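You operate a simulated robot arm through the tools that you are given. There is no shell and no other tool. Be economical: measure what you need, move in short steps, check, and stop when the job is done.

Carry out the task below with a simulated robot arm. There is one attempt and no reset: what you move stays moved.

TASK
Put the lemon jar from the open top of the cabinet table and the small tub with a white band on the orange tray.
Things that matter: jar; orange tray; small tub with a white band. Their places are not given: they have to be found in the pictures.

The check looks at the end state, three seconds after you hand in, the way a careful person would. Anything else that was tipped, shoved, dropped, spilled or broken makes it a failure.

THE ROBOT
A 6-joint arm with a two-finger parallel gripper, fixed in place. Base frame: the origin is at the foot of the arm, x ahead of it, y to its left, z up; the work surface is at about z = 0.88. Units: m, degrees, N and s.
With the tool pointing down near the work surface it reaches from about 0.24 to 0.64 m from the base axis. Its first joint turns from -66.0 to 66.0 degrees. Payload 2.7 kg.
Tool frame: the origin (TCP) lies between the finger pads and is the grasp point; the fingertips stand 0.023 m ahead of it; z points along the fingers, y is the line along which they close. Largest opening 0.094 m; finger width 0.038, thickness 0.01; the body of the gripper, 0.054 by 0.096 m, starts 0.039 m behind the TCP.
Orientation is told as [roll, pitch, yaw] about the base's x, y, z axes, in that order, counted from this pose: with the fingers straight down and closing along the base's y, the tool's x points along the base's -x, its y along +y and its z along -z.

THE INTERFACE
- The arm moves only by the tool arm_command. Its argument "commands" is a list of rows, each a list of 2 entries, a list of its own where there are three numbers: the shift along the tool's x, y, z in m, then the turn, a rotation vector about the tool's x, y, z in degrees. In form: [[[dx, dy, dz], [ax, ay, az]], ...]. A call has 1 to 10 rows; each row shifts and turns the commanded pose from where the row before left it, along the tool's axes as they then stand. "claw" is the finger opening in m, from 0 to 0.094, set as the call begins (left out, the last holds). A row lasts 0.2 s, in which the tool goes at most 0.05 m and 8.6 degrees; a call with a longer step from one row to the next is refused whole, and so is a gripper value outside its range. Where a pose cannot be reached the arm comes as near as it can. A force on the tool above 40 N (or 10 N above the force at the start of the call, whichever is more), or a blocked arm, ends the call early, and 0.2 s more pass. The fingers move at their own pace (about 0.045 m/s each) and stop on an object; they squeeze with about 25 N. The grip force told is the motor's: it shows also when the fingers shut on nothing. Time passes only in rows, and 0.2 s behind the last, so rows that do not move let the fingers close. The reply holds the time, the measured pose of the TCP, the force on the tool along the base axes, the opening and the grip force, in the units named above and with some noise, and new pictures: "show" is both (left out), scene, wrist or none.
- Cameras (640 x 400 px; columns grow to the right, rows downward): "scene" is fixed at [0.0904, -0.4497, 1.3997]; the picture's right is [0.59, -0.81, 0.00], its down [-0.50, -0.36, -0.79] and it looks along [0.63, 0.46, -0.62] (base axes); focal length 241 px, centre (320, 200). "wrist" rides on the gripper at [-0.039, 0, -0.044] in the tool frame; the picture's right is [0.00, -1.00, 0.00], its down [0.97, 0.00, -0.24] and it looks along [0.24, 0.00, 0.97] (tool axes); focal length 218 px, centre (320, 200).
- pixel_to_xyz(camera, pixels): for up to 12 pixels [column, row] of the newest picture of that camera ("zoom" is the newest enlarged one), the place [x, y, z] in the base frame of the surface seen there, good to about 0.003 m. It takes no simulated time.
- enlarge(camera, box): a new picture of the part [left, top, right, bottom] of that camera's present view, enlarged. It takes no simulated time.
- finish_job(): hands the job in; it is judged then, once.

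Work in short steps. Measure before you move; look again where a grasp or a placing could have gone wrong, and mend it. You have 60 turns and 120 pictures in all, those below and enlarged ones among them. Open the gripper and draw the arm clear of the work before you hand the job in, unless the task says otherwise; then end with one line.

The tools are called as name(argument=value, ...) on one line, values as JSON. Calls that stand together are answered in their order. arm_command: Moves the arm, as the interface text tells. Its arguments: {"type":"object","properties":{"commands":{"type":"array"},"claw":{"type":"number"},"show":{"type":"string","enum":["both","scene","wrist","none"]}},"required":["commands"]} The other tools are called the same way: pixel_to_xyz (camera, pixels) gives the place of the surface under pixels of a picture; enlarge (camera, box) takes an enlarged picture of a part of a camera's view; finish_job () hands the job in.

At the start:

```text
time_s: 0.0
position: [0.3504, 0.0147, 1.1802]
orientation: [0.1, -0.1, 0.0]
force: [-0.4, 1.3, -0.2]
gripper_width: 0.094
grasp_force: 0.0
```

scene: 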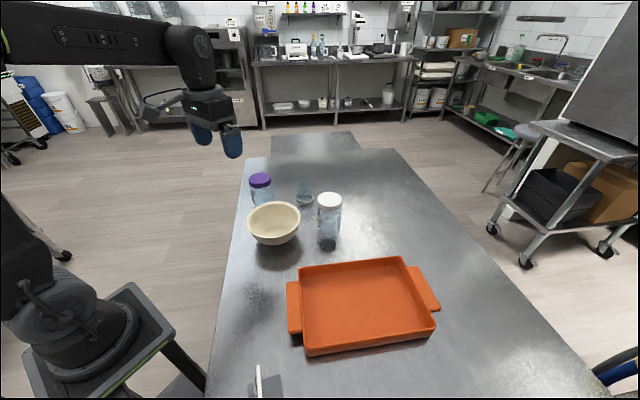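
wrist: 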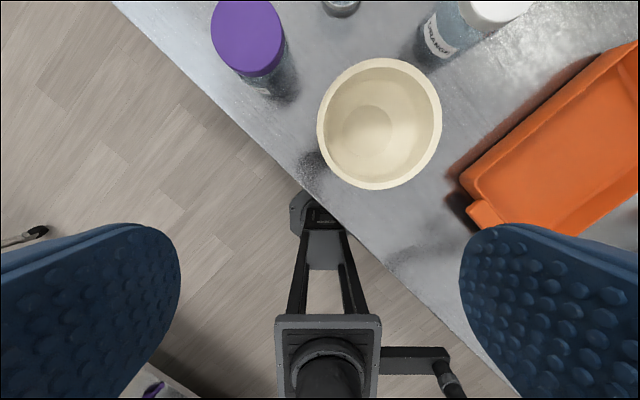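

The pictures show a purple-lidded jar (260,190), a white-lidded jar (329,215), a small clear thing (305,195), a bowl, the tray, and something at (258,380). I enlarge these to read the labels.

enlarge(camera="scene", box=[230, 150, 370, 260])

enlarge(camera="wrist", box=[180, 0, 560, 120])

enlarge(camera="scene", box=[180, 320, 340, 400])

```text
3.64 times, centred on (300, 205) of scene
```

zoom: 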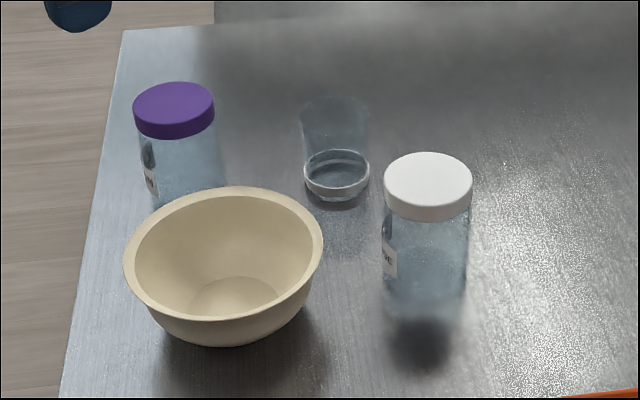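

```text
1.68 times, centred on (370, 60) of wrist
```

zoom: 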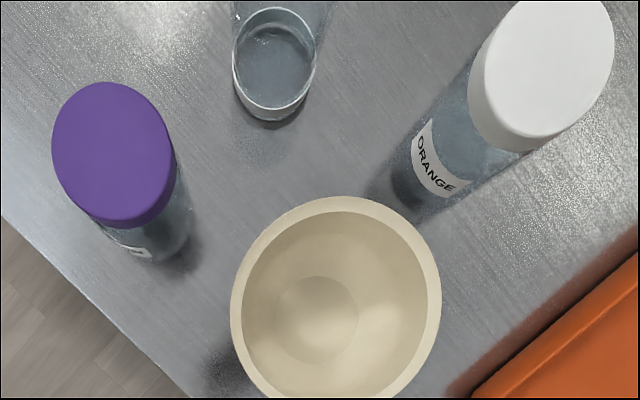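

```text
4.00 times, centred on (260, 360) of scene
```

zoom: 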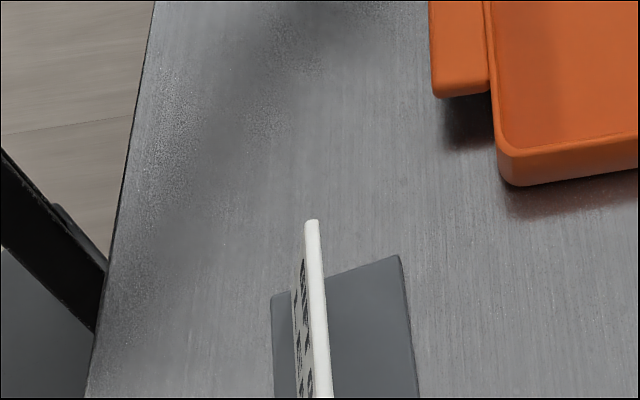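

The white-lidded jar reads ORANGE; the purple label is unread and there is a sign at the near right. I measure the places.

pixel_to_xyz(camera="scene", pixels=[[260, 180], [260, 203], [329, 201], [328, 240], [305, 200], [306, 180], [275, 235], [250, 215], [299, 215], [258, 370], [365, 305], [256, 160]])

pixel_to_xyz(camera="wrist", pixels=[[246, 35], [340, 5], [340, 15], [380, 125], [300, 185], [560, 150], [460, 180], [475, 215], [600, 220]])

pixel_to_xyz(camera="scene", pixels=[[299, 268], [402, 258], [434, 330], [307, 354], [288, 284], [292, 331], [414, 268], [437, 307], [330, 300], [365, 285], [400, 315]])

enlarge(camera="scene", box=[280, 165, 336, 215])

```text
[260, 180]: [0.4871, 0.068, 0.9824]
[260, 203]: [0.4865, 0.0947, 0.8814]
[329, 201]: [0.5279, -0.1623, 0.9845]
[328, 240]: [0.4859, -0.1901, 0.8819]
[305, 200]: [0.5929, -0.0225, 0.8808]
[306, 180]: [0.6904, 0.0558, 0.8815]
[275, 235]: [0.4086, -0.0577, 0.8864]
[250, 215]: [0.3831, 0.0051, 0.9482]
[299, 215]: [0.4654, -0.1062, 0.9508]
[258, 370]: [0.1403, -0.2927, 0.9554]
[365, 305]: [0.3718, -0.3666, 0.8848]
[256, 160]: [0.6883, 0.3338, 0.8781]
```

```text
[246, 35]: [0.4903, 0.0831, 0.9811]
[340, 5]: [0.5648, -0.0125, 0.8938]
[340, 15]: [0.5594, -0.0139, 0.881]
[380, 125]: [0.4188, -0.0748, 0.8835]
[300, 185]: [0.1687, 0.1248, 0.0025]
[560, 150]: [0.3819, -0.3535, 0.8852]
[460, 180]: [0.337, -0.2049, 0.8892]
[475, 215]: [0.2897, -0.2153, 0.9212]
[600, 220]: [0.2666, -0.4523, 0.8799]
```

```text
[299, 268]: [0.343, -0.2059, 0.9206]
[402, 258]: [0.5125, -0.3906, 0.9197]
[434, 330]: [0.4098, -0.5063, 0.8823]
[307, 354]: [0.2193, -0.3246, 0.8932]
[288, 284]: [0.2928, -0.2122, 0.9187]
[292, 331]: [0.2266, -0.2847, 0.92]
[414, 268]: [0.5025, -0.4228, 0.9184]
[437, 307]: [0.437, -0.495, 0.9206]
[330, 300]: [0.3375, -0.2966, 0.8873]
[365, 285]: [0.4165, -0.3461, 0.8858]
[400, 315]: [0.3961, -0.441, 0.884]
```

```text
8.00 times, centred on (308, 190) of scene
```

zoom: 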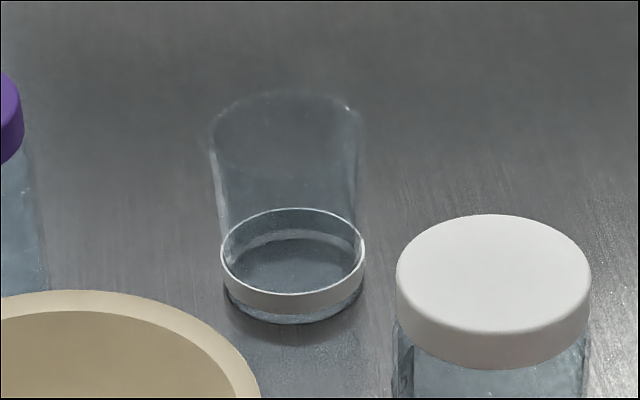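

The tub area is ambiguous (a tall clear glass appears behind or around the white-banded ring). I tilt the wrist camera forward to look at labels and the tub.

arm_command(commands=[[[0.01, 0, 0], [0, -8, 0]], [[0.01, 0, 0], [0, -8, 0]], [[0.01, 0, 0], [0, -8, 0]], [[0.01, 0, 0], [0, -8, 0]], [[0.01, 0, 0], [0, -8, 0]]], show="wrist")

```text
time_s: 1.2
position: [0.3037, 0.0127, 1.1672]
orientation: [0.1, -40.3, -0.1]
force: [-0.9, -0.6, 0.2]
gripper_width: 0.094
grasp_force: 0.0
```

wrist: 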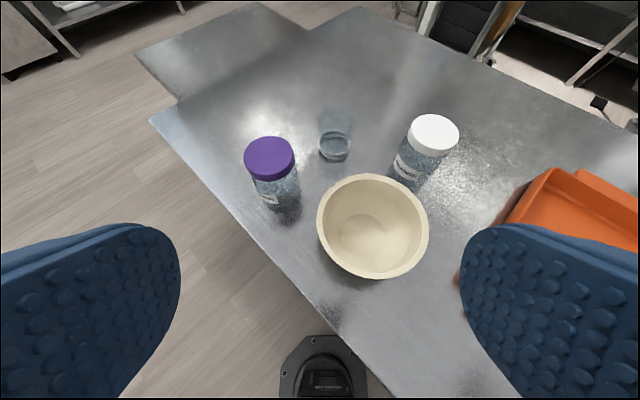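

The labels and the tub (335,140) are in view; I enlarge them.

enlarge(camera="wrist", box=[300, 90, 370, 170])

enlarge(camera="wrist", box=[235, 130, 315, 220])

```text
5.00 times, centred on (335, 130) of wrist
```

zoom: 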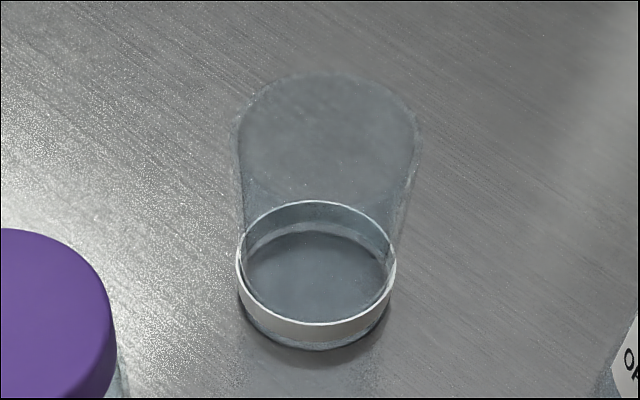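

```text
4.44 times, centred on (275, 175) of wrist
```

zoom: 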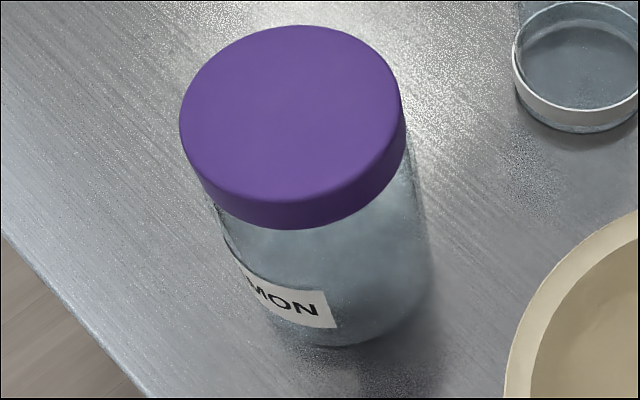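

The purple jar reads "LEMON", so it is the jar. The tub is a tall clear cup with a white band near its base, centred around (0.587,-0.015). I straighten the tool and move above the tub for a close look.

arm_command(commands=[[[0, 0, 0], [0, 8, 0]], [[0, 0, 0], [0, 8, 0]], [[0, 0, 0], [0, 8, 0]], [[0, 0, 0], [0, 8, 0]], [[0, 0, 0], [0, 8.2, 0]], [[-0.045, -0.005, 0], [0, 0, 0]], [[-0.045, -0.005, 0], [0, 0, 0]], [[-0.045, -0.005, 0], [0, 0, 0]], [[-0.045, -0.005, 0], [0, 0, 0]], [[-0.045, -0.005, 0], [0, 0, 0]]], show="both")

```text
time_s: 3.4
position: [0.5292, -0.0124, 1.1687]
orientation: [0.0, 0.2, -0.1]
force: [0.2, 0.0, 0.0]
gripper_width: 0.0939
grasp_force: 0.1
```

scene: 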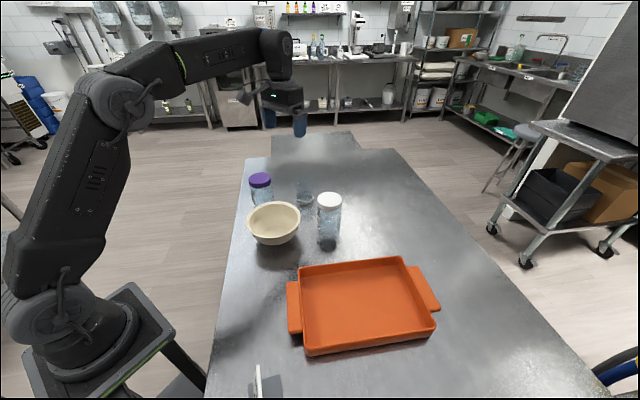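
wrist: 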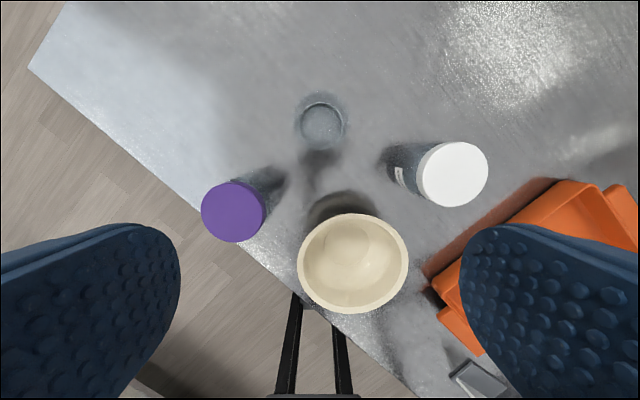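

I enlarge the tub from above, and get positions of the band and the jar lid.

enlarge(camera="wrist", box=[280, 80, 360, 150])

pixel_to_xyz(camera="wrist", pixels=[[302, 122], [321, 122], [341, 122], [321, 101], [321, 142], [202, 210], [266, 210], [235, 181], [235, 242], [295, 120], [347, 120]])

```text
5.71 times, centred on (320, 115) of wrist
```

zoom: 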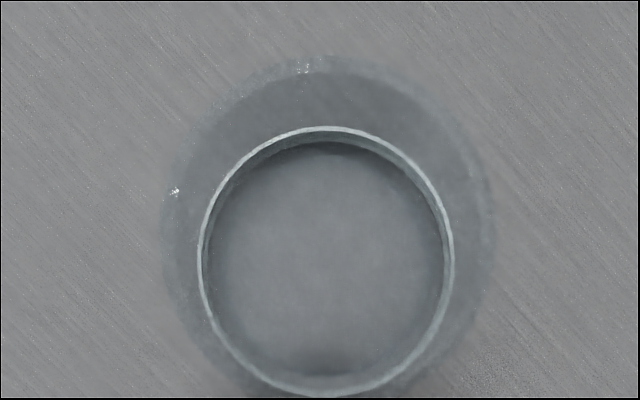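

```text
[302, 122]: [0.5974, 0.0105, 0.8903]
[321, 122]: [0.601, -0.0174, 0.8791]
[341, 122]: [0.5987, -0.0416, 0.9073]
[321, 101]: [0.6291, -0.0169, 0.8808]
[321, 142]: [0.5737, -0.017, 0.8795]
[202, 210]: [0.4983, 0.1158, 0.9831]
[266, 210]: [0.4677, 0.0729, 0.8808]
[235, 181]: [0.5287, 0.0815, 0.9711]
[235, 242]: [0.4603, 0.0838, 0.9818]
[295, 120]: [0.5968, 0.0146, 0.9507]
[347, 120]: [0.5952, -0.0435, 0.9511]
```

The tub is a clear cup centred (0.596,-0.0145), top z≈0.953, about 0.06 wide, with nothing near. I move over it and lower to z≈1.0.

arm_command(commands=[[[-0.034, -0.001, 0.02], [0, 0, 0]], [[-0.033, -0.001, 0.03], [0, 0, 0]], [[0, 0, 0.04], [0, 0, 0]], [[0, 0, 0.04], [0, 0, 0]], [[0, 0, 0.038], [0, 0, 0]], [[0, 0, 0], [0, 0, 0]]])

```text
time_s: 4.8
position: [0.5956, -0.0126, 0.9972]
orientation: [0.0, 0.2, 0.0]
force: [0.3, 0.5, 0.0]
gripper_width: 0.0941
grasp_force: 0.1
```

scene: 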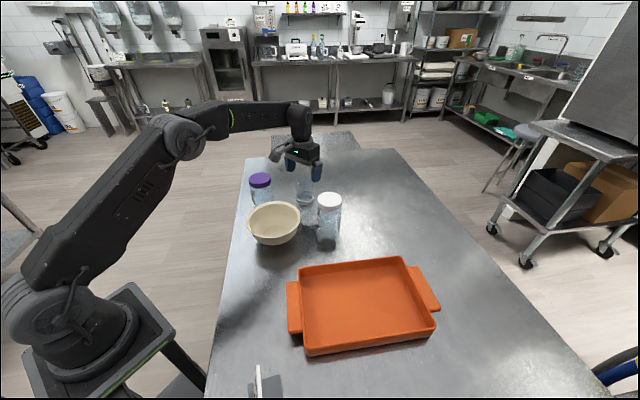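
wrist: 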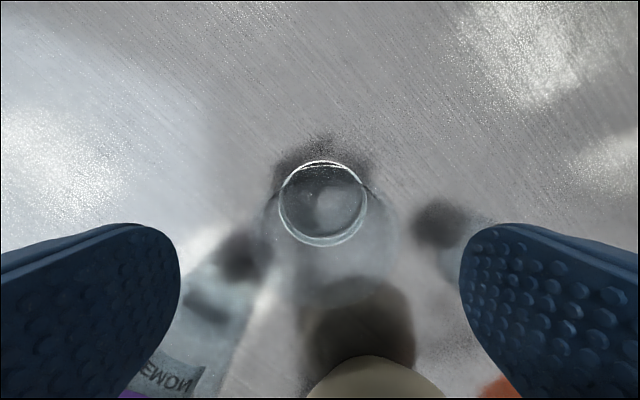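

The cup is centred between the fingers (ring at (322,203)). I lower 0.072 and close.

arm_command(commands=[[[0, -0.001, 0.024], [0, 0, 0]], [[0, -0.001, 0.024], [0, 0, 0]], [[0, 0, 0.024], [0, 0, 0]]], show="wrist")

arm_command(commands=[[[0, 0, 0], [0, 0, 0]], [[0, 0, 0], [0, 0, 0]], [[0, 0, 0], [0, 0, 0]], [[0, 0, 0], [0, 0, 0]]], claw=0.04)

```text
time_s: 5.6
position: [0.5947, -0.0154, 0.9247]
orientation: [0.0, 0.2, 0.0]
force: [0.5, -0.4, -0.9]
gripper_width: 0.094
grasp_force: 0.0
```

wrist: 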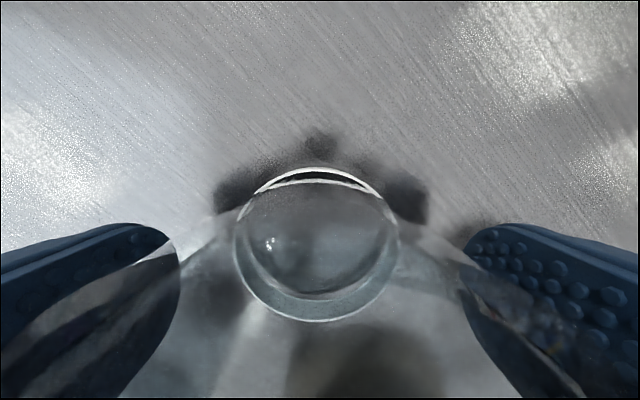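

```text
time_s: 6.6
position: [0.5944, -0.0154, 0.9252]
orientation: [0.0, 0.3, 0.0]
force: [-1.5, -0.7, 0.1]
gripper_width: 0.0647
grasp_force: 24.9
```

scene: 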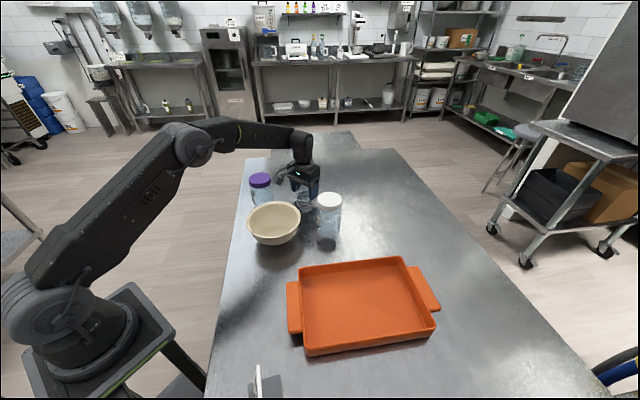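
wrist: 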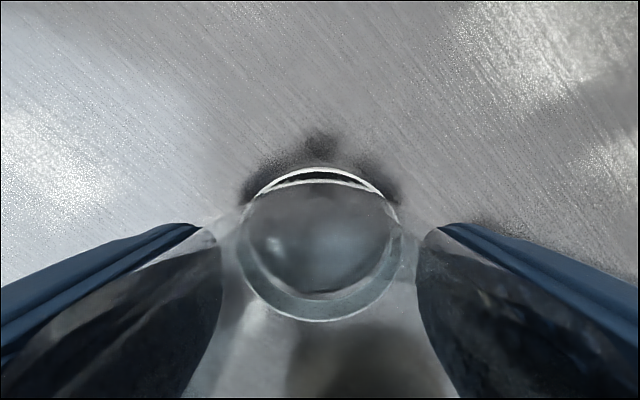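

Fingers stopped at 0.0647 with 25 N: gripped. I lift 0.17.

arm_command(commands=[[[0, 0, -0.02], [0, 0, 0]], [[0, 0, -0.04], [0, 0, 0]], [[0, 0, -0.04], [0, 0, 0]], [[0, 0, -0.04], [0, 0, 0]], [[0, 0, -0.03], [0, 0, 0]], [[0, 0, 0], [0, 0, 0]]])

```text
time_s: 8.0
position: [0.5944, -0.0123, 1.0945]
orientation: [0.0, 0.2, 0.0]
force: [0.6, 0.5, -0.2]
gripper_width: 0.0648
grasp_force: 24.8
```

scene: 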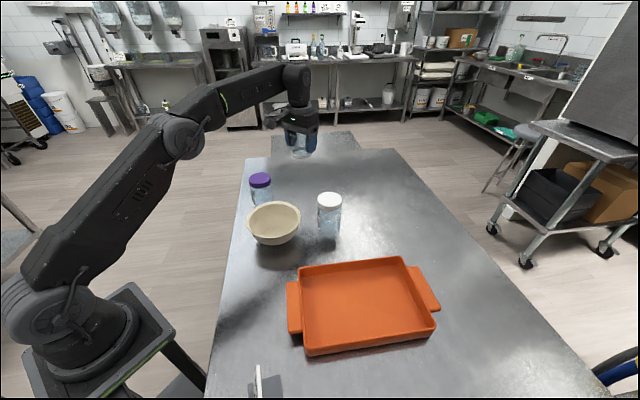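
wrist: 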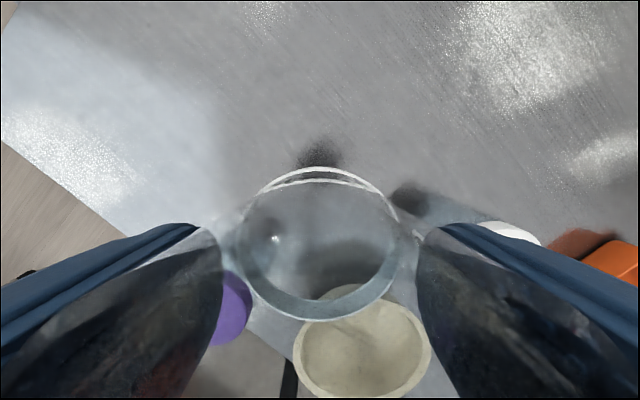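

The tub is held firmly. I turn the tool to the tray's direction (yaw about -47°).

arm_command(commands=[[[0, 0, 0], [0, 0, 7.8]], [[0, 0, 0], [0, 0, 7.8]], [[0, 0, 0], [0, 0, 7.8]], [[0, 0, 0], [0, 0, 7.8]], [[0, 0, 0], [0, 0, 7.8]], [[0, 0, 0], [0, 0, 7.8]]], show="none")

arm_command(commands=[[[-0.0157, -0.04, 0], [0, 0, 0]], [[-0.0157, -0.04, 0], [0, 0, 0]], [[-0.0157, -0.04, 0], [0, 0, 0]], [[-0.0157, -0.04, 0], [0, 0, 0]], [[-0.0157, -0.04, 0], [0, 0, 0]], [[-0.0157, -0.04, 0], [0, 0, 0]], [[-0.0157, -0.04, 0], [0, 0, 0]], [[-0.0157, -0.04, 0], [0, 0, 0]], [[-0.0157, -0.04, 0], [0, 0, 0]], [[-0.0157, -0.04, 0], [0, 0, 0]]])

```text
time_s: 9.4
position: [0.5949, -0.0136, 1.0947]
orientation: [-0.1, 0.1, -46.9]
force: [0.2, 0.5, -0.8]
gripper_width: 0.0642
grasp_force: 24.8
```

```text
time_s: 11.6
position: [0.412, -0.4014, 1.0921]
orientation: [-0.1, 0.2, -46.8]
force: [-0.1, -0.1, -0.6]
gripper_width: 0.0646
grasp_force: 25.7
```

scene: 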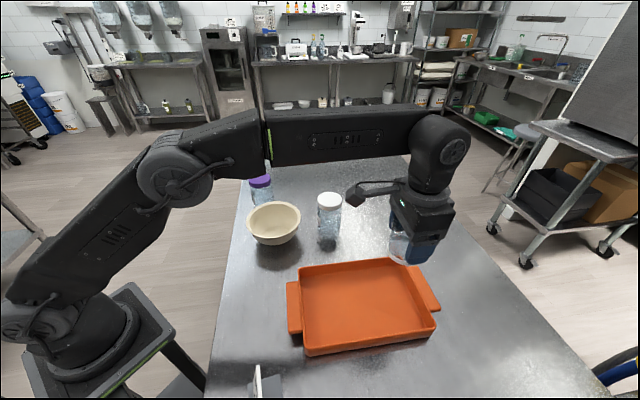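
wrist: 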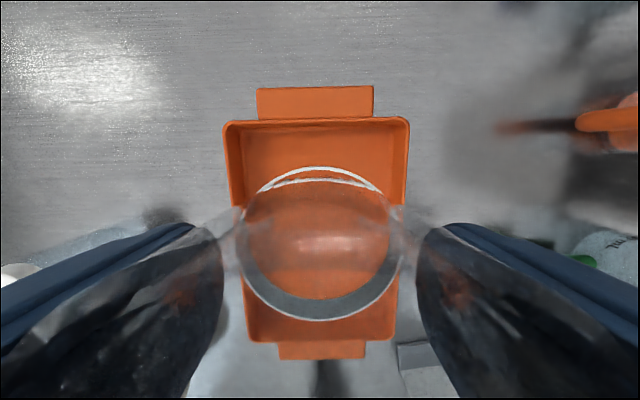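

The tray is aligned with the gripper in the wrist view (rim columns 223–410, rows 118–342). I measure the rim precisely.

pixel_to_xyz(camera="wrist", pixels=[[317, 122], [320, 341], [226, 150], [407, 150], [232, 190], [403, 190], [317, 150], [252, 300]])

```text
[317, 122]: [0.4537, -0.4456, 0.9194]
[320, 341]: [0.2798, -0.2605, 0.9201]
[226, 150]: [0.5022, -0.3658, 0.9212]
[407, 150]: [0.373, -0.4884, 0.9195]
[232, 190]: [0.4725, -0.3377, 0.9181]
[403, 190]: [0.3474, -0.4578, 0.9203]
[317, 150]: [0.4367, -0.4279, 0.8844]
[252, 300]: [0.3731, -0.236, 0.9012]
```

The tub is centred on the tray's short axis. I lower to just above the tray floor (TCP z≈0.933).

arm_command(commands=[[[0.003, 0, 0.04], [0, 0, 0]], [[0, 0, 0.04], [0, 0, 0]], [[0, 0, 0.04], [0, 0, 0]], [[0, 0, 0.025], [0, 0, 0]], [[0, 0, 0.013], [0, 0, 0]], [[0, 0, 0], [0, 0, 0]]])

```text
time_s: 13.0
position: [0.4079, -0.4011, 0.9363]
orientation: [-0.1, 0.0, -46.8]
force: [-0.3, -1.2, 0.3]
gripper_width: 0.0639
grasp_force: 25.2
```

scene: 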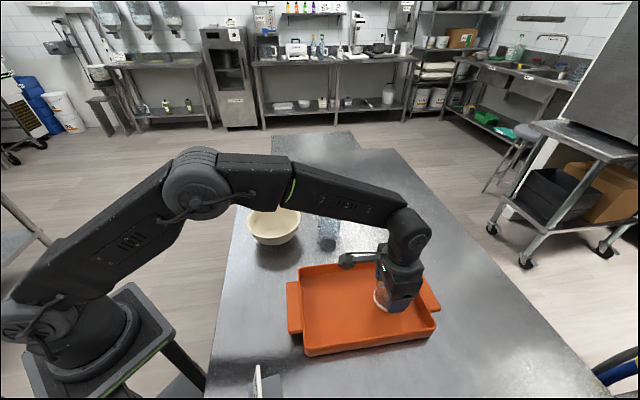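
wrist: 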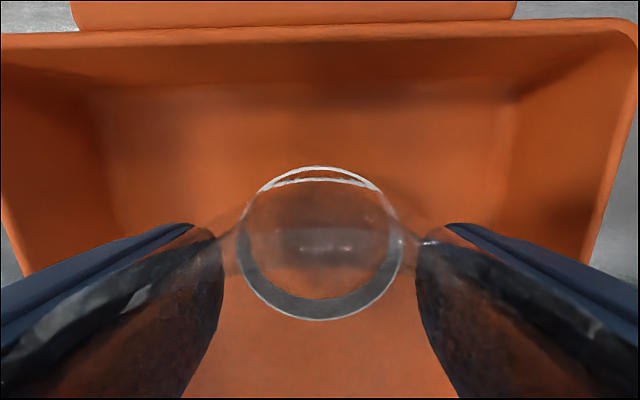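

The measured z is 0.936; I lower about 6 mm in small steps until it rests, watching force.

arm_command(commands=[[[0, 0, 0.003], [0, 0, 0]], [[0, 0, 0.002], [0, 0, 0]], [[0, 0, 0], [0, 0, 0]]], show="none")

```text
time_s: 13.8
position: [0.4099, -0.4004, 0.9333]
orientation: [-0.1, 0.1, -46.9]
force: [0.4, 0.6, -0.6]
gripper_width: 0.0644
grasp_force: 24.5
```

No contact yet at z≈0.932; another 3 mm.

arm_command(commands=[[[0, 0, 0.002], [0, 0, 0]], [[0, 0, 0.001], [0, 0, 0]], [[0, 0, 0], [0, 0, 0]]], show="none")

```text
time_s: 14.6
position: [0.4082, -0.4011, 0.9302]
orientation: [-0.1, 0.2, -46.9]
force: [0.1, 0.5, -0.3]
gripper_width: 0.064
grasp_force: 25.2
```

It should be within a millimetre of the floor; one more mm, then I open to 0.082 (walls are 0.08 from centre).

arm_command(commands=[[[0, 0, 0.001], [0, 0, 0]], [[0, 0, 0], [0, 0, 0]]], show="none")

arm_command(commands=[[[0, 0, 0], [0, 0, 0]], [[0, 0, 0], [0, 0, 0]], [[0, 0, 0], [0, 0, 0]]], claw=0.082, show="wrist")

```text
time_s: 15.2
position: [0.4079, -0.4023, 0.929]
orientation: [-0.1, 0.2, -46.9]
force: [1.0, -0.3, -0.4]
gripper_width: 0.0639
grasp_force: 24.5
```

```text
time_s: 16.0
position: [0.4074, -0.4021, 0.9291]
orientation: [-0.1, 0.1, -46.8]
force: [-0.4, -0.2, 0.1]
gripper_width: 0.0821
grasp_force: 0.0
```

wrist: 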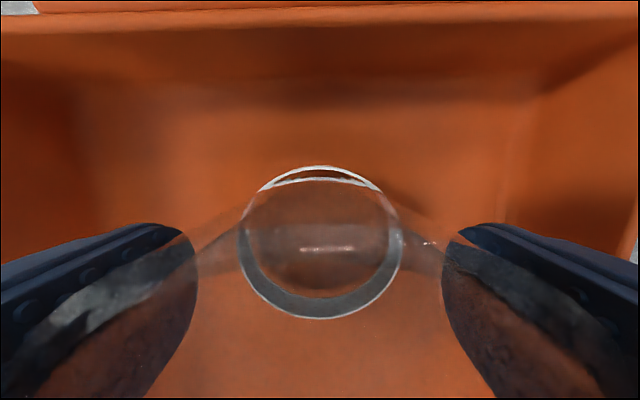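

The cup stands free between the fingers. I raise straight up 0.17 and look.

arm_command(commands=[[[0, 0, -0.02], [0, 0, 0]], [[0, 0, -0.03], [0, 0, 0]], [[0, 0, -0.04], [0, 0, 0]], [[0, 0, -0.04], [0, 0, 0]], [[0, 0, -0.04], [0, 0, 0]], [[0, 0, 0], [0, 0, 0]]])

```text
time_s: 17.4
position: [0.4091, -0.399, 1.0936]
orientation: [-0.2, 0.1, -46.9]
force: [0.4, 0.0, 0.5]
gripper_width: 0.0819
grasp_force: 0.1
```

scene: 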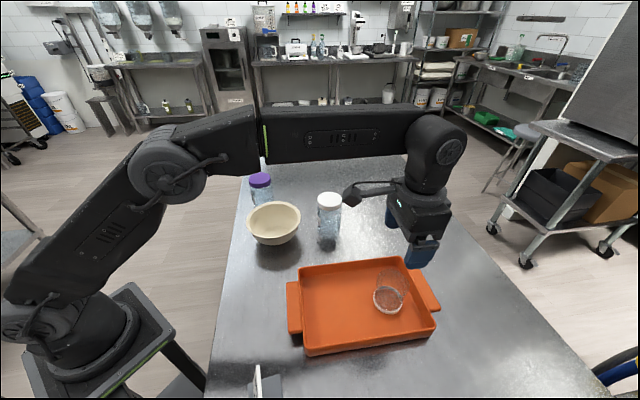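
wrist: 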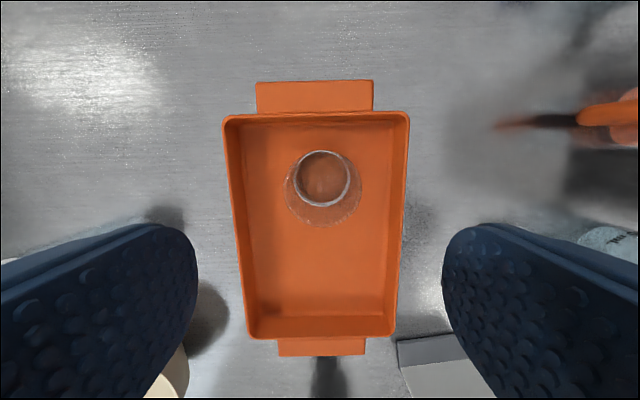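

The tub is upright on the tray (323,180). Next I turn to yaw +10°, open fully and go above the lemon jar at about (0.494,0.082).

arm_command(commands=[[[0, 0, 0], [0, 0, -8.1]], [[0, 0, 0], [0, 0, -8.1]], [[0, 0, 0], [0, 0, -8.1]], [[0, 0, 0], [0, 0, -8.1]], [[0, 0, 0], [0, 0, -8.1]], [[0, 0, 0], [0, 0, -8.1]], [[0, 0, 0], [0, 0, -8.1]]], claw=0.094, show="none")

arm_command(commands=[[[-0.0167, 0.0459, 0], [0, 0, 0]], [[-0.0167, 0.0459, 0], [0, 0, 0]], [[-0.0167, 0.0459, 0], [0, 0, 0]], [[-0.0167, 0.0459, 0], [0, 0, 0]], [[-0.0167, 0.0459, 0], [0, 0, 0]], [[-0.0167, 0.0459, 0], [0, 0, 0]], [[-0.0167, 0.0459, 0], [0, 0, 0]], [[-0.0167, 0.0459, 0], [0, 0, 0]], [[-0.0167, 0.0459, 0], [0, 0, 0]], [[-0.0167, 0.0459, 0], [0, 0, 0]]])

```text
time_s: 19.0
position: [0.4083, -0.4012, 1.0978]
orientation: [-0.1, 0.2, 10.1]
force: [0.3, -0.7, -0.1]
gripper_width: 0.0941
grasp_force: 0.0
```

```text
time_s: 21.2
position: [0.4941, 0.0795, 1.0964]
orientation: [0.0, 0.1, 9.9]
force: [0.3, 0.1, 0.3]
gripper_width: 0.094
grasp_force: 0.0
```

scene: 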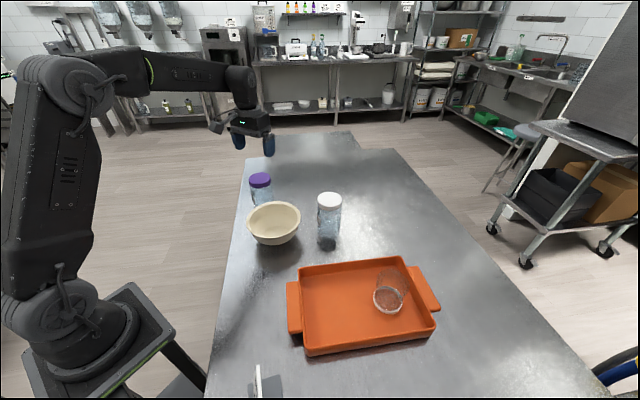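
wrist: 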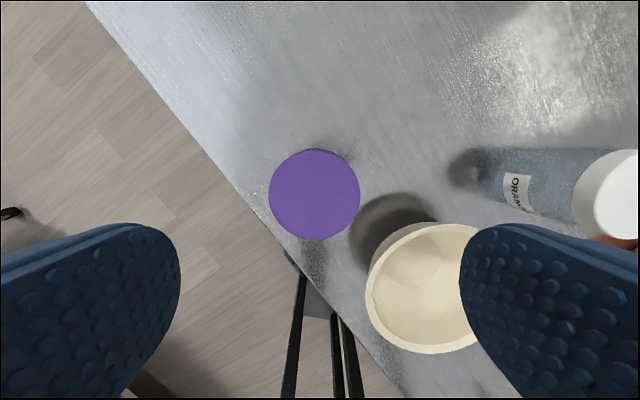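

The lid centre (314,195) is about 4 mm off in tool x and y. I correct and lower to z≈0.957 (the gripper body then clears the lid top at 0.983).

arm_command(commands=[[[-0.004, 0.004, 0.02], [0, 0, 0]], [[0, 0, 0.03], [0, 0, 0]], [[0, 0, 0.03], [0, 0, 0]], [[0, 0, 0.03], [0, 0, 0]], [[0, 0, 0.015], [0, 0, 0]], [[0, 0, 0.014], [0, 0, 0]], [[0, 0, 0], [0, 0, 0]]])

```text
time_s: 22.8
position: [0.4981, 0.0854, 0.9596]
orientation: [0.0, 0.2, 10.0]
force: [-0.7, -0.2, 0.2]
gripper_width: 0.0939
grasp_force: 0.0
```

scene: 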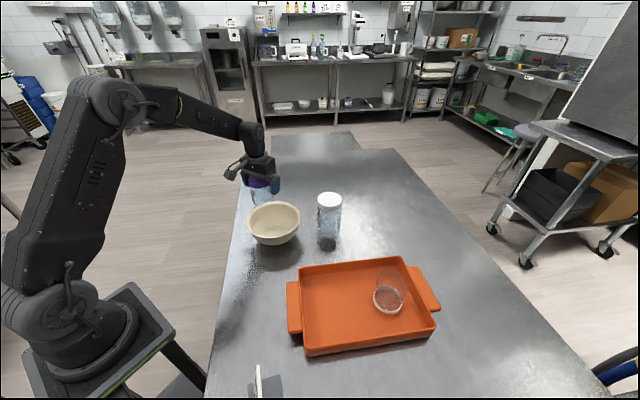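
wrist: 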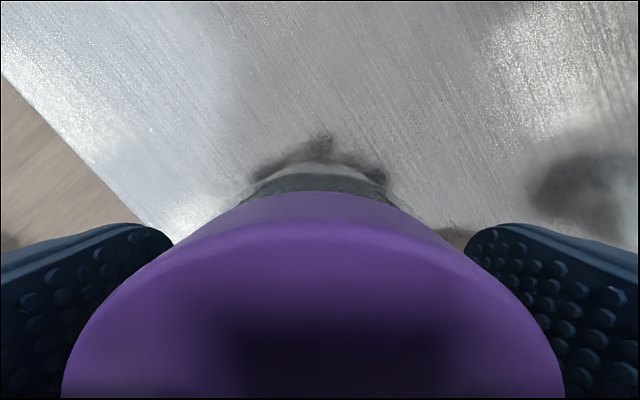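

The lid sits between the fingers, centred about column 316. I close.

arm_command(commands=[[[0, 0, 0.002], [0, 0, 0]], [[0, 0, 0], [0, 0, 0]], [[0, 0, 0], [0, 0, 0]], [[0, 0, 0], [0, 0, 0]]], claw=0.05, show="wrist")

arm_command(commands=[[[0, 0, -0.015], [0, 0, 0]], [[0, 0, -0.03], [0, 0, 0]], [[0, 0, -0.035], [0, 0, 0]], [[0, 0, -0.04], [0, 0, 0]], [[0, 0, -0.04], [0, 0, 0]], [[0, 0, 0], [0, 0, 0]]])

```text
time_s: 23.8
position: [0.4986, 0.0838, 0.9589]
orientation: [0.0, 0.1, 10.0]
force: [-1.0, 0.0, 3.0]
gripper_width: 0.0712
grasp_force: 25.1
```

wrist: 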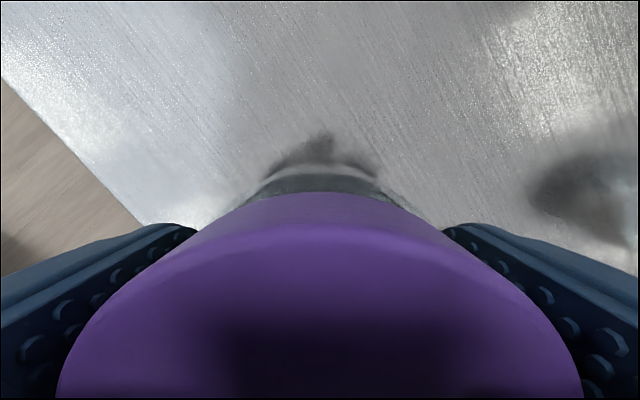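

```text
time_s: 25.2
position: [0.4993, 0.0833, 1.1199]
orientation: [-0.1, 0.2, 9.9]
force: [-1.2, 0.1, -1.4]
gripper_width: 0.0714
grasp_force: 24.9
```

scene: 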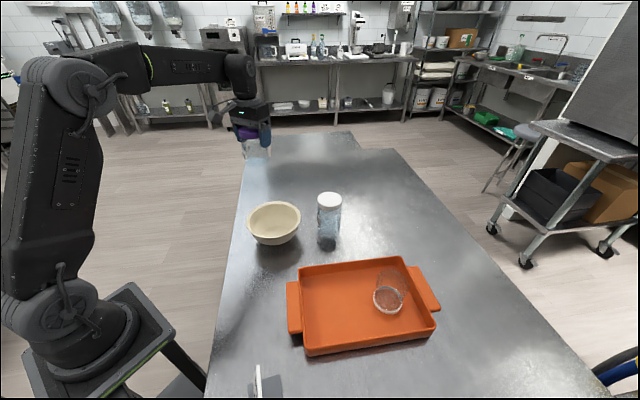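
wrist: 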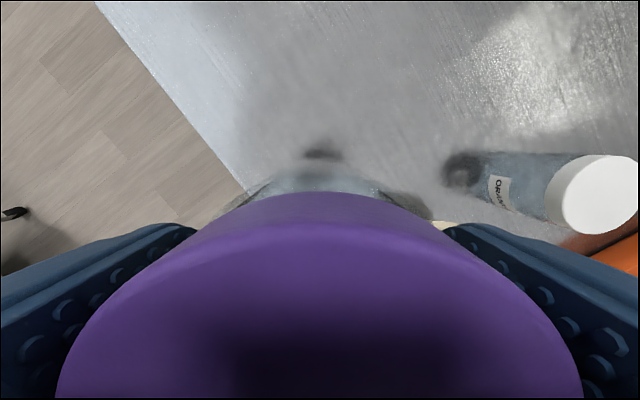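

Jar held (0.0714, 25 N), lifted clear. I turn back to yaw -47° and carry it over the near half of the tray (0.331,-0.315).

arm_command(commands=[[[0, 0, 0], [0, 0, 8.1]], [[0, 0, 0], [0, 0, 8.1]], [[0, 0, 0], [0, 0, 8.1]], [[0, 0, 0], [0, 0, 8.1]], [[0, 0, 0], [0, 0, 8.1]], [[0, 0, 0], [0, 0, 8.1]], [[0, 0, 0], [0, 0, 8.1]]], show="none")

arm_command(commands=[[[-0.0175, -0.0395, 0], [0, 0, 0]], [[-0.0175, -0.0395, 0], [0, 0, 0]], [[-0.0175, -0.0395, 0], [0, 0, 0]], [[-0.0175, -0.0395, 0], [0, 0, 0]], [[-0.0175, -0.0395, 0], [0, 0, 0]], [[-0.0175, -0.0395, 0], [0, 0, 0]], [[-0.0175, -0.0395, 0], [0, 0, 0]], [[-0.0175, -0.0395, 0], [0, 0, 0]], [[-0.0175, -0.0395, 0], [0, 0, 0]], [[-0.0175, -0.0395, 0], [0, 0, 0]]])

```text
time_s: 26.8
position: [0.4988, 0.0846, 1.1188]
orientation: [-0.1, 0.0, -46.8]
force: [-0.1, 0.2, -0.9]
gripper_width: 0.0715
grasp_force: 24.8
```

```text
time_s: 29.0
position: [0.331, -0.3126, 1.1204]
orientation: [-0.1, 0.2, -46.7]
force: [0.2, 0.9, -2.1]
gripper_width: 0.0711
grasp_force: 25.1
```

scene: 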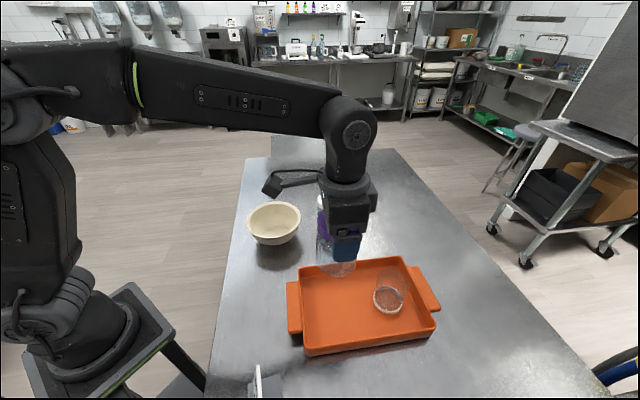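
wrist: 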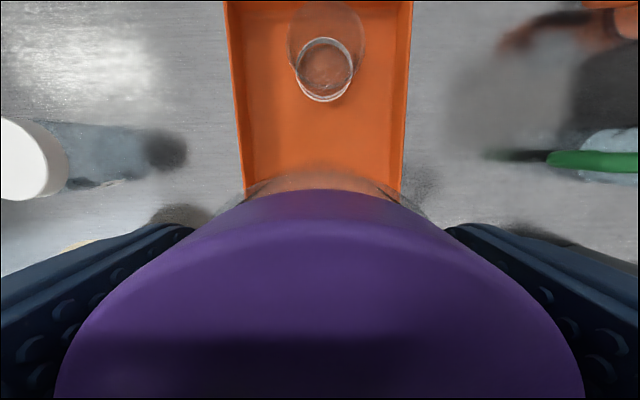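

Aligned over the tray. I lower to z≈0.970, then check.

arm_command(commands=[[[0, 0, 0.04], [0, 0, 0]], [[0, 0, 0.04], [0, 0, 0]], [[0, 0, 0.035], [0, 0, 0]], [[0, 0, 0.02], [0, 0, 0]], [[0, 0, 0.014], [0, 0, 0]], [[0, 0, 0], [0, 0, 0]]])

```text
time_s: 30.4
position: [0.3301, -0.3148, 0.9683]
orientation: [0.0, 0.0, -46.7]
force: [0.4, 0.2, -1.3]
gripper_width: 0.0713
grasp_force: 24.7
```

scene: 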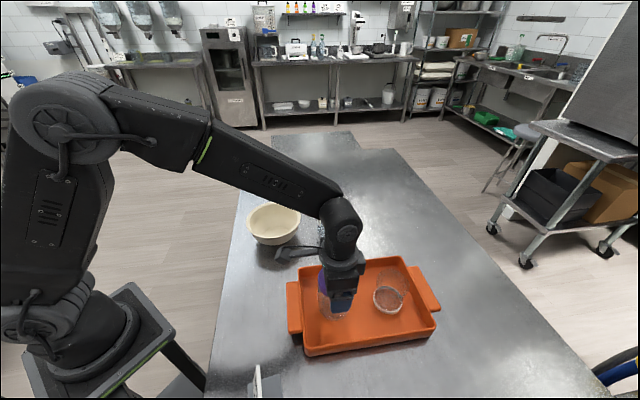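
wrist: 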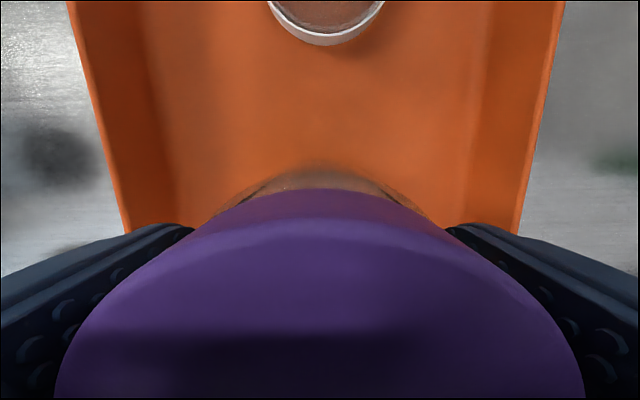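

Jar inside the tray with clearance. I lower the last ~5 mm in small steps.

arm_command(commands=[[[0, 0, 0.002], [0, 0, 0]], [[0, 0, 0.001], [0, 0, 0]], [[0, 0, 0.001], [0, 0, 0]], [[0, 0, 0], [0, 0, 0]]], show="none")

arm_command(commands=[[[0, 0, 0.001], [0, 0, 0]], [[0, 0, 0], [0, 0, 0]]], show="none")

```text
time_s: 31.4
position: [0.3293, -0.3129, 0.9646]
orientation: [-0.1, 0.1, -46.9]
force: [-0.6, -0.4, -0.2]
gripper_width: 0.0712
grasp_force: 24.8
```

```text
time_s: 32.0
position: [0.3293, -0.3148, 0.9646]
orientation: [-0.1, 0.1, -46.8]
force: [-0.5, 0.1, -1.2]
gripper_width: 0.0714
grasp_force: 24.5
```

One more mm, then open.

arm_command(commands=[[[0, 0, 0.001], [0, 0, 0]], [[0, 0, 0], [0, 0, 0]]], show="none")

arm_command(commands=[[[0, 0, 0], [0, 0, 0]], [[0, 0, 0], [0, 0, 0]], [[0, 0, 0], [0, 0, 0]]], claw=0.09, show="wrist")

arm_command(commands=[[[0, 0, -0.02], [0, 0, 0]], [[0, 0, -0.03], [0, 0, 0]], [[0, 0, -0.04], [0, 0, 0]], [[0, 0, -0.04], [0, 0, 0]], [[0, 0, -0.04], [0, 0, 0]], [[0, 0, -0.03], [0, 0, 0]], [[0, 0, 0], [0, 0, 0]]])

```text
time_s: 32.6
position: [0.3282, -0.313, 0.9628]
orientation: [-0.1, 0.1, -46.8]
force: [-0.2, 0.1, -1.5]
gripper_width: 0.0715
grasp_force: 25.3
```

```text
time_s: 33.4
position: [0.329, -0.3131, 0.9634]
orientation: [-0.1, 0.2, -46.9]
force: [0.1, 0.6, 0.0]
gripper_width: 0.0901
grasp_force: 0.0
```

wrist: 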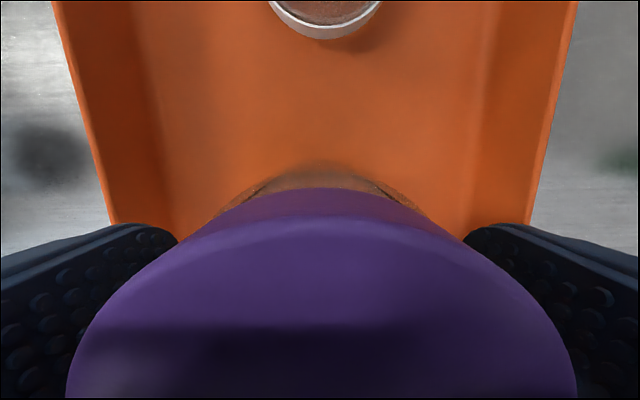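

```text
time_s: 35.0
position: [0.3298, -0.3127, 1.1607]
orientation: [-0.2, 0.1, -46.8]
force: [-0.1, -0.9, 0.8]
gripper_width: 0.0901
grasp_force: 0.1
```

scene: 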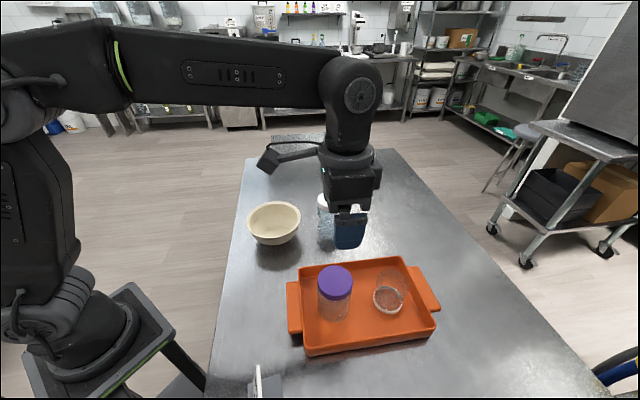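
wrist: 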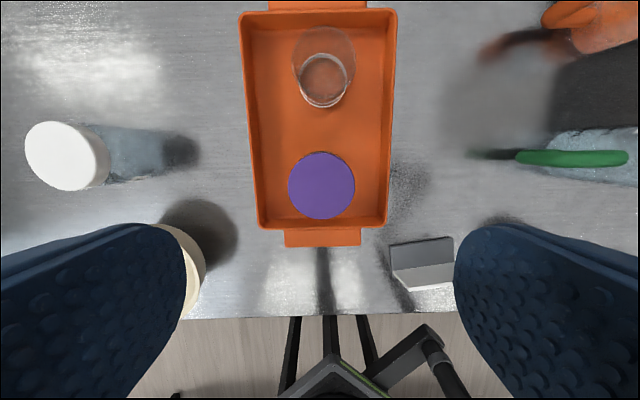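

Both stand upright on the tray. Unseen objects appear at the right of the wrist view (580,100); I look at them to make sure they don't change the choice.

enlarge(camera="wrist", box=[470, 0, 640, 180])

pixel_to_xyz(camera="wrist", pixels=[[600, 20], [570, 157], [610, 80], [425, 275]])

```text
2.22 times, centred on (555, 90) of wrist
```

zoom: 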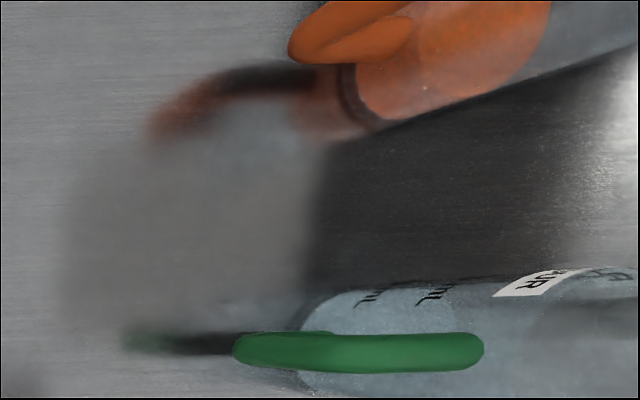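

```text
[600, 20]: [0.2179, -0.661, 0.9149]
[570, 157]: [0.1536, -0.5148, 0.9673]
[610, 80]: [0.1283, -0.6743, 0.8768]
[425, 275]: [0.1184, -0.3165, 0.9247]
```

Those are handled measuring jugs, not concerned. I draw the arm clear to about (0.35,0,1.16), open, and verify.

arm_command(commands=[[[0.0268, 0.0286, 0], [0, 0, 0]], [[0.0268, 0.0286, 0], [0, 0, 0]], [[0.0268, 0.0286, 0], [0, 0, 0]], [[0.0268, 0.0286, 0], [0, 0, 0]], [[0.0268, 0.0286, 0], [0, 0, 0]], [[0.0268, 0.0286, 0], [0, 0, 0]], [[0.0268, 0.0286, 0], [0, 0, 0]], [[0.0268, 0.0286, 0], [0, 0, 0]], [[0, 0, 0], [0, 0, 0]]], claw=0.094, show="scene")

enlarge(camera="scene", box=[240, 180, 460, 360])

```text
time_s: 37.0
position: [0.3504, -0.0032, 1.1624]
orientation: [0.0, 0.1, -46.8]
force: [0.3, 0.0, 0.7]
gripper_width: 0.0938
grasp_force: 0.0
```

scene: 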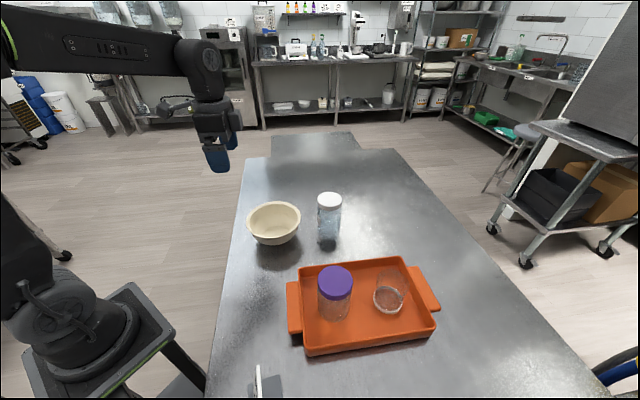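

```text
2.22 times, centred on (350, 270) of scene
```

zoom: 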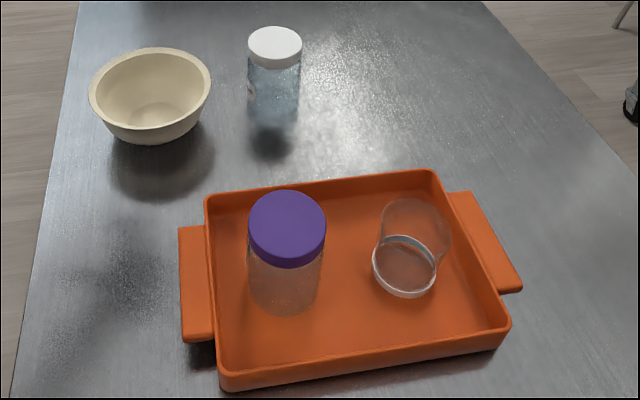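

The jar and the tub both stand upright on the tray, the bowl and the orange jar are where they were, and the arm is clear with the gripper open. I hand in.

finish_job()

```text
The job is handed in.
```

The lemon jar and the small white-banded tub are both upright on the orange tray; the bowl, the orange jar and the tray itself look undisturbed in the last picture.
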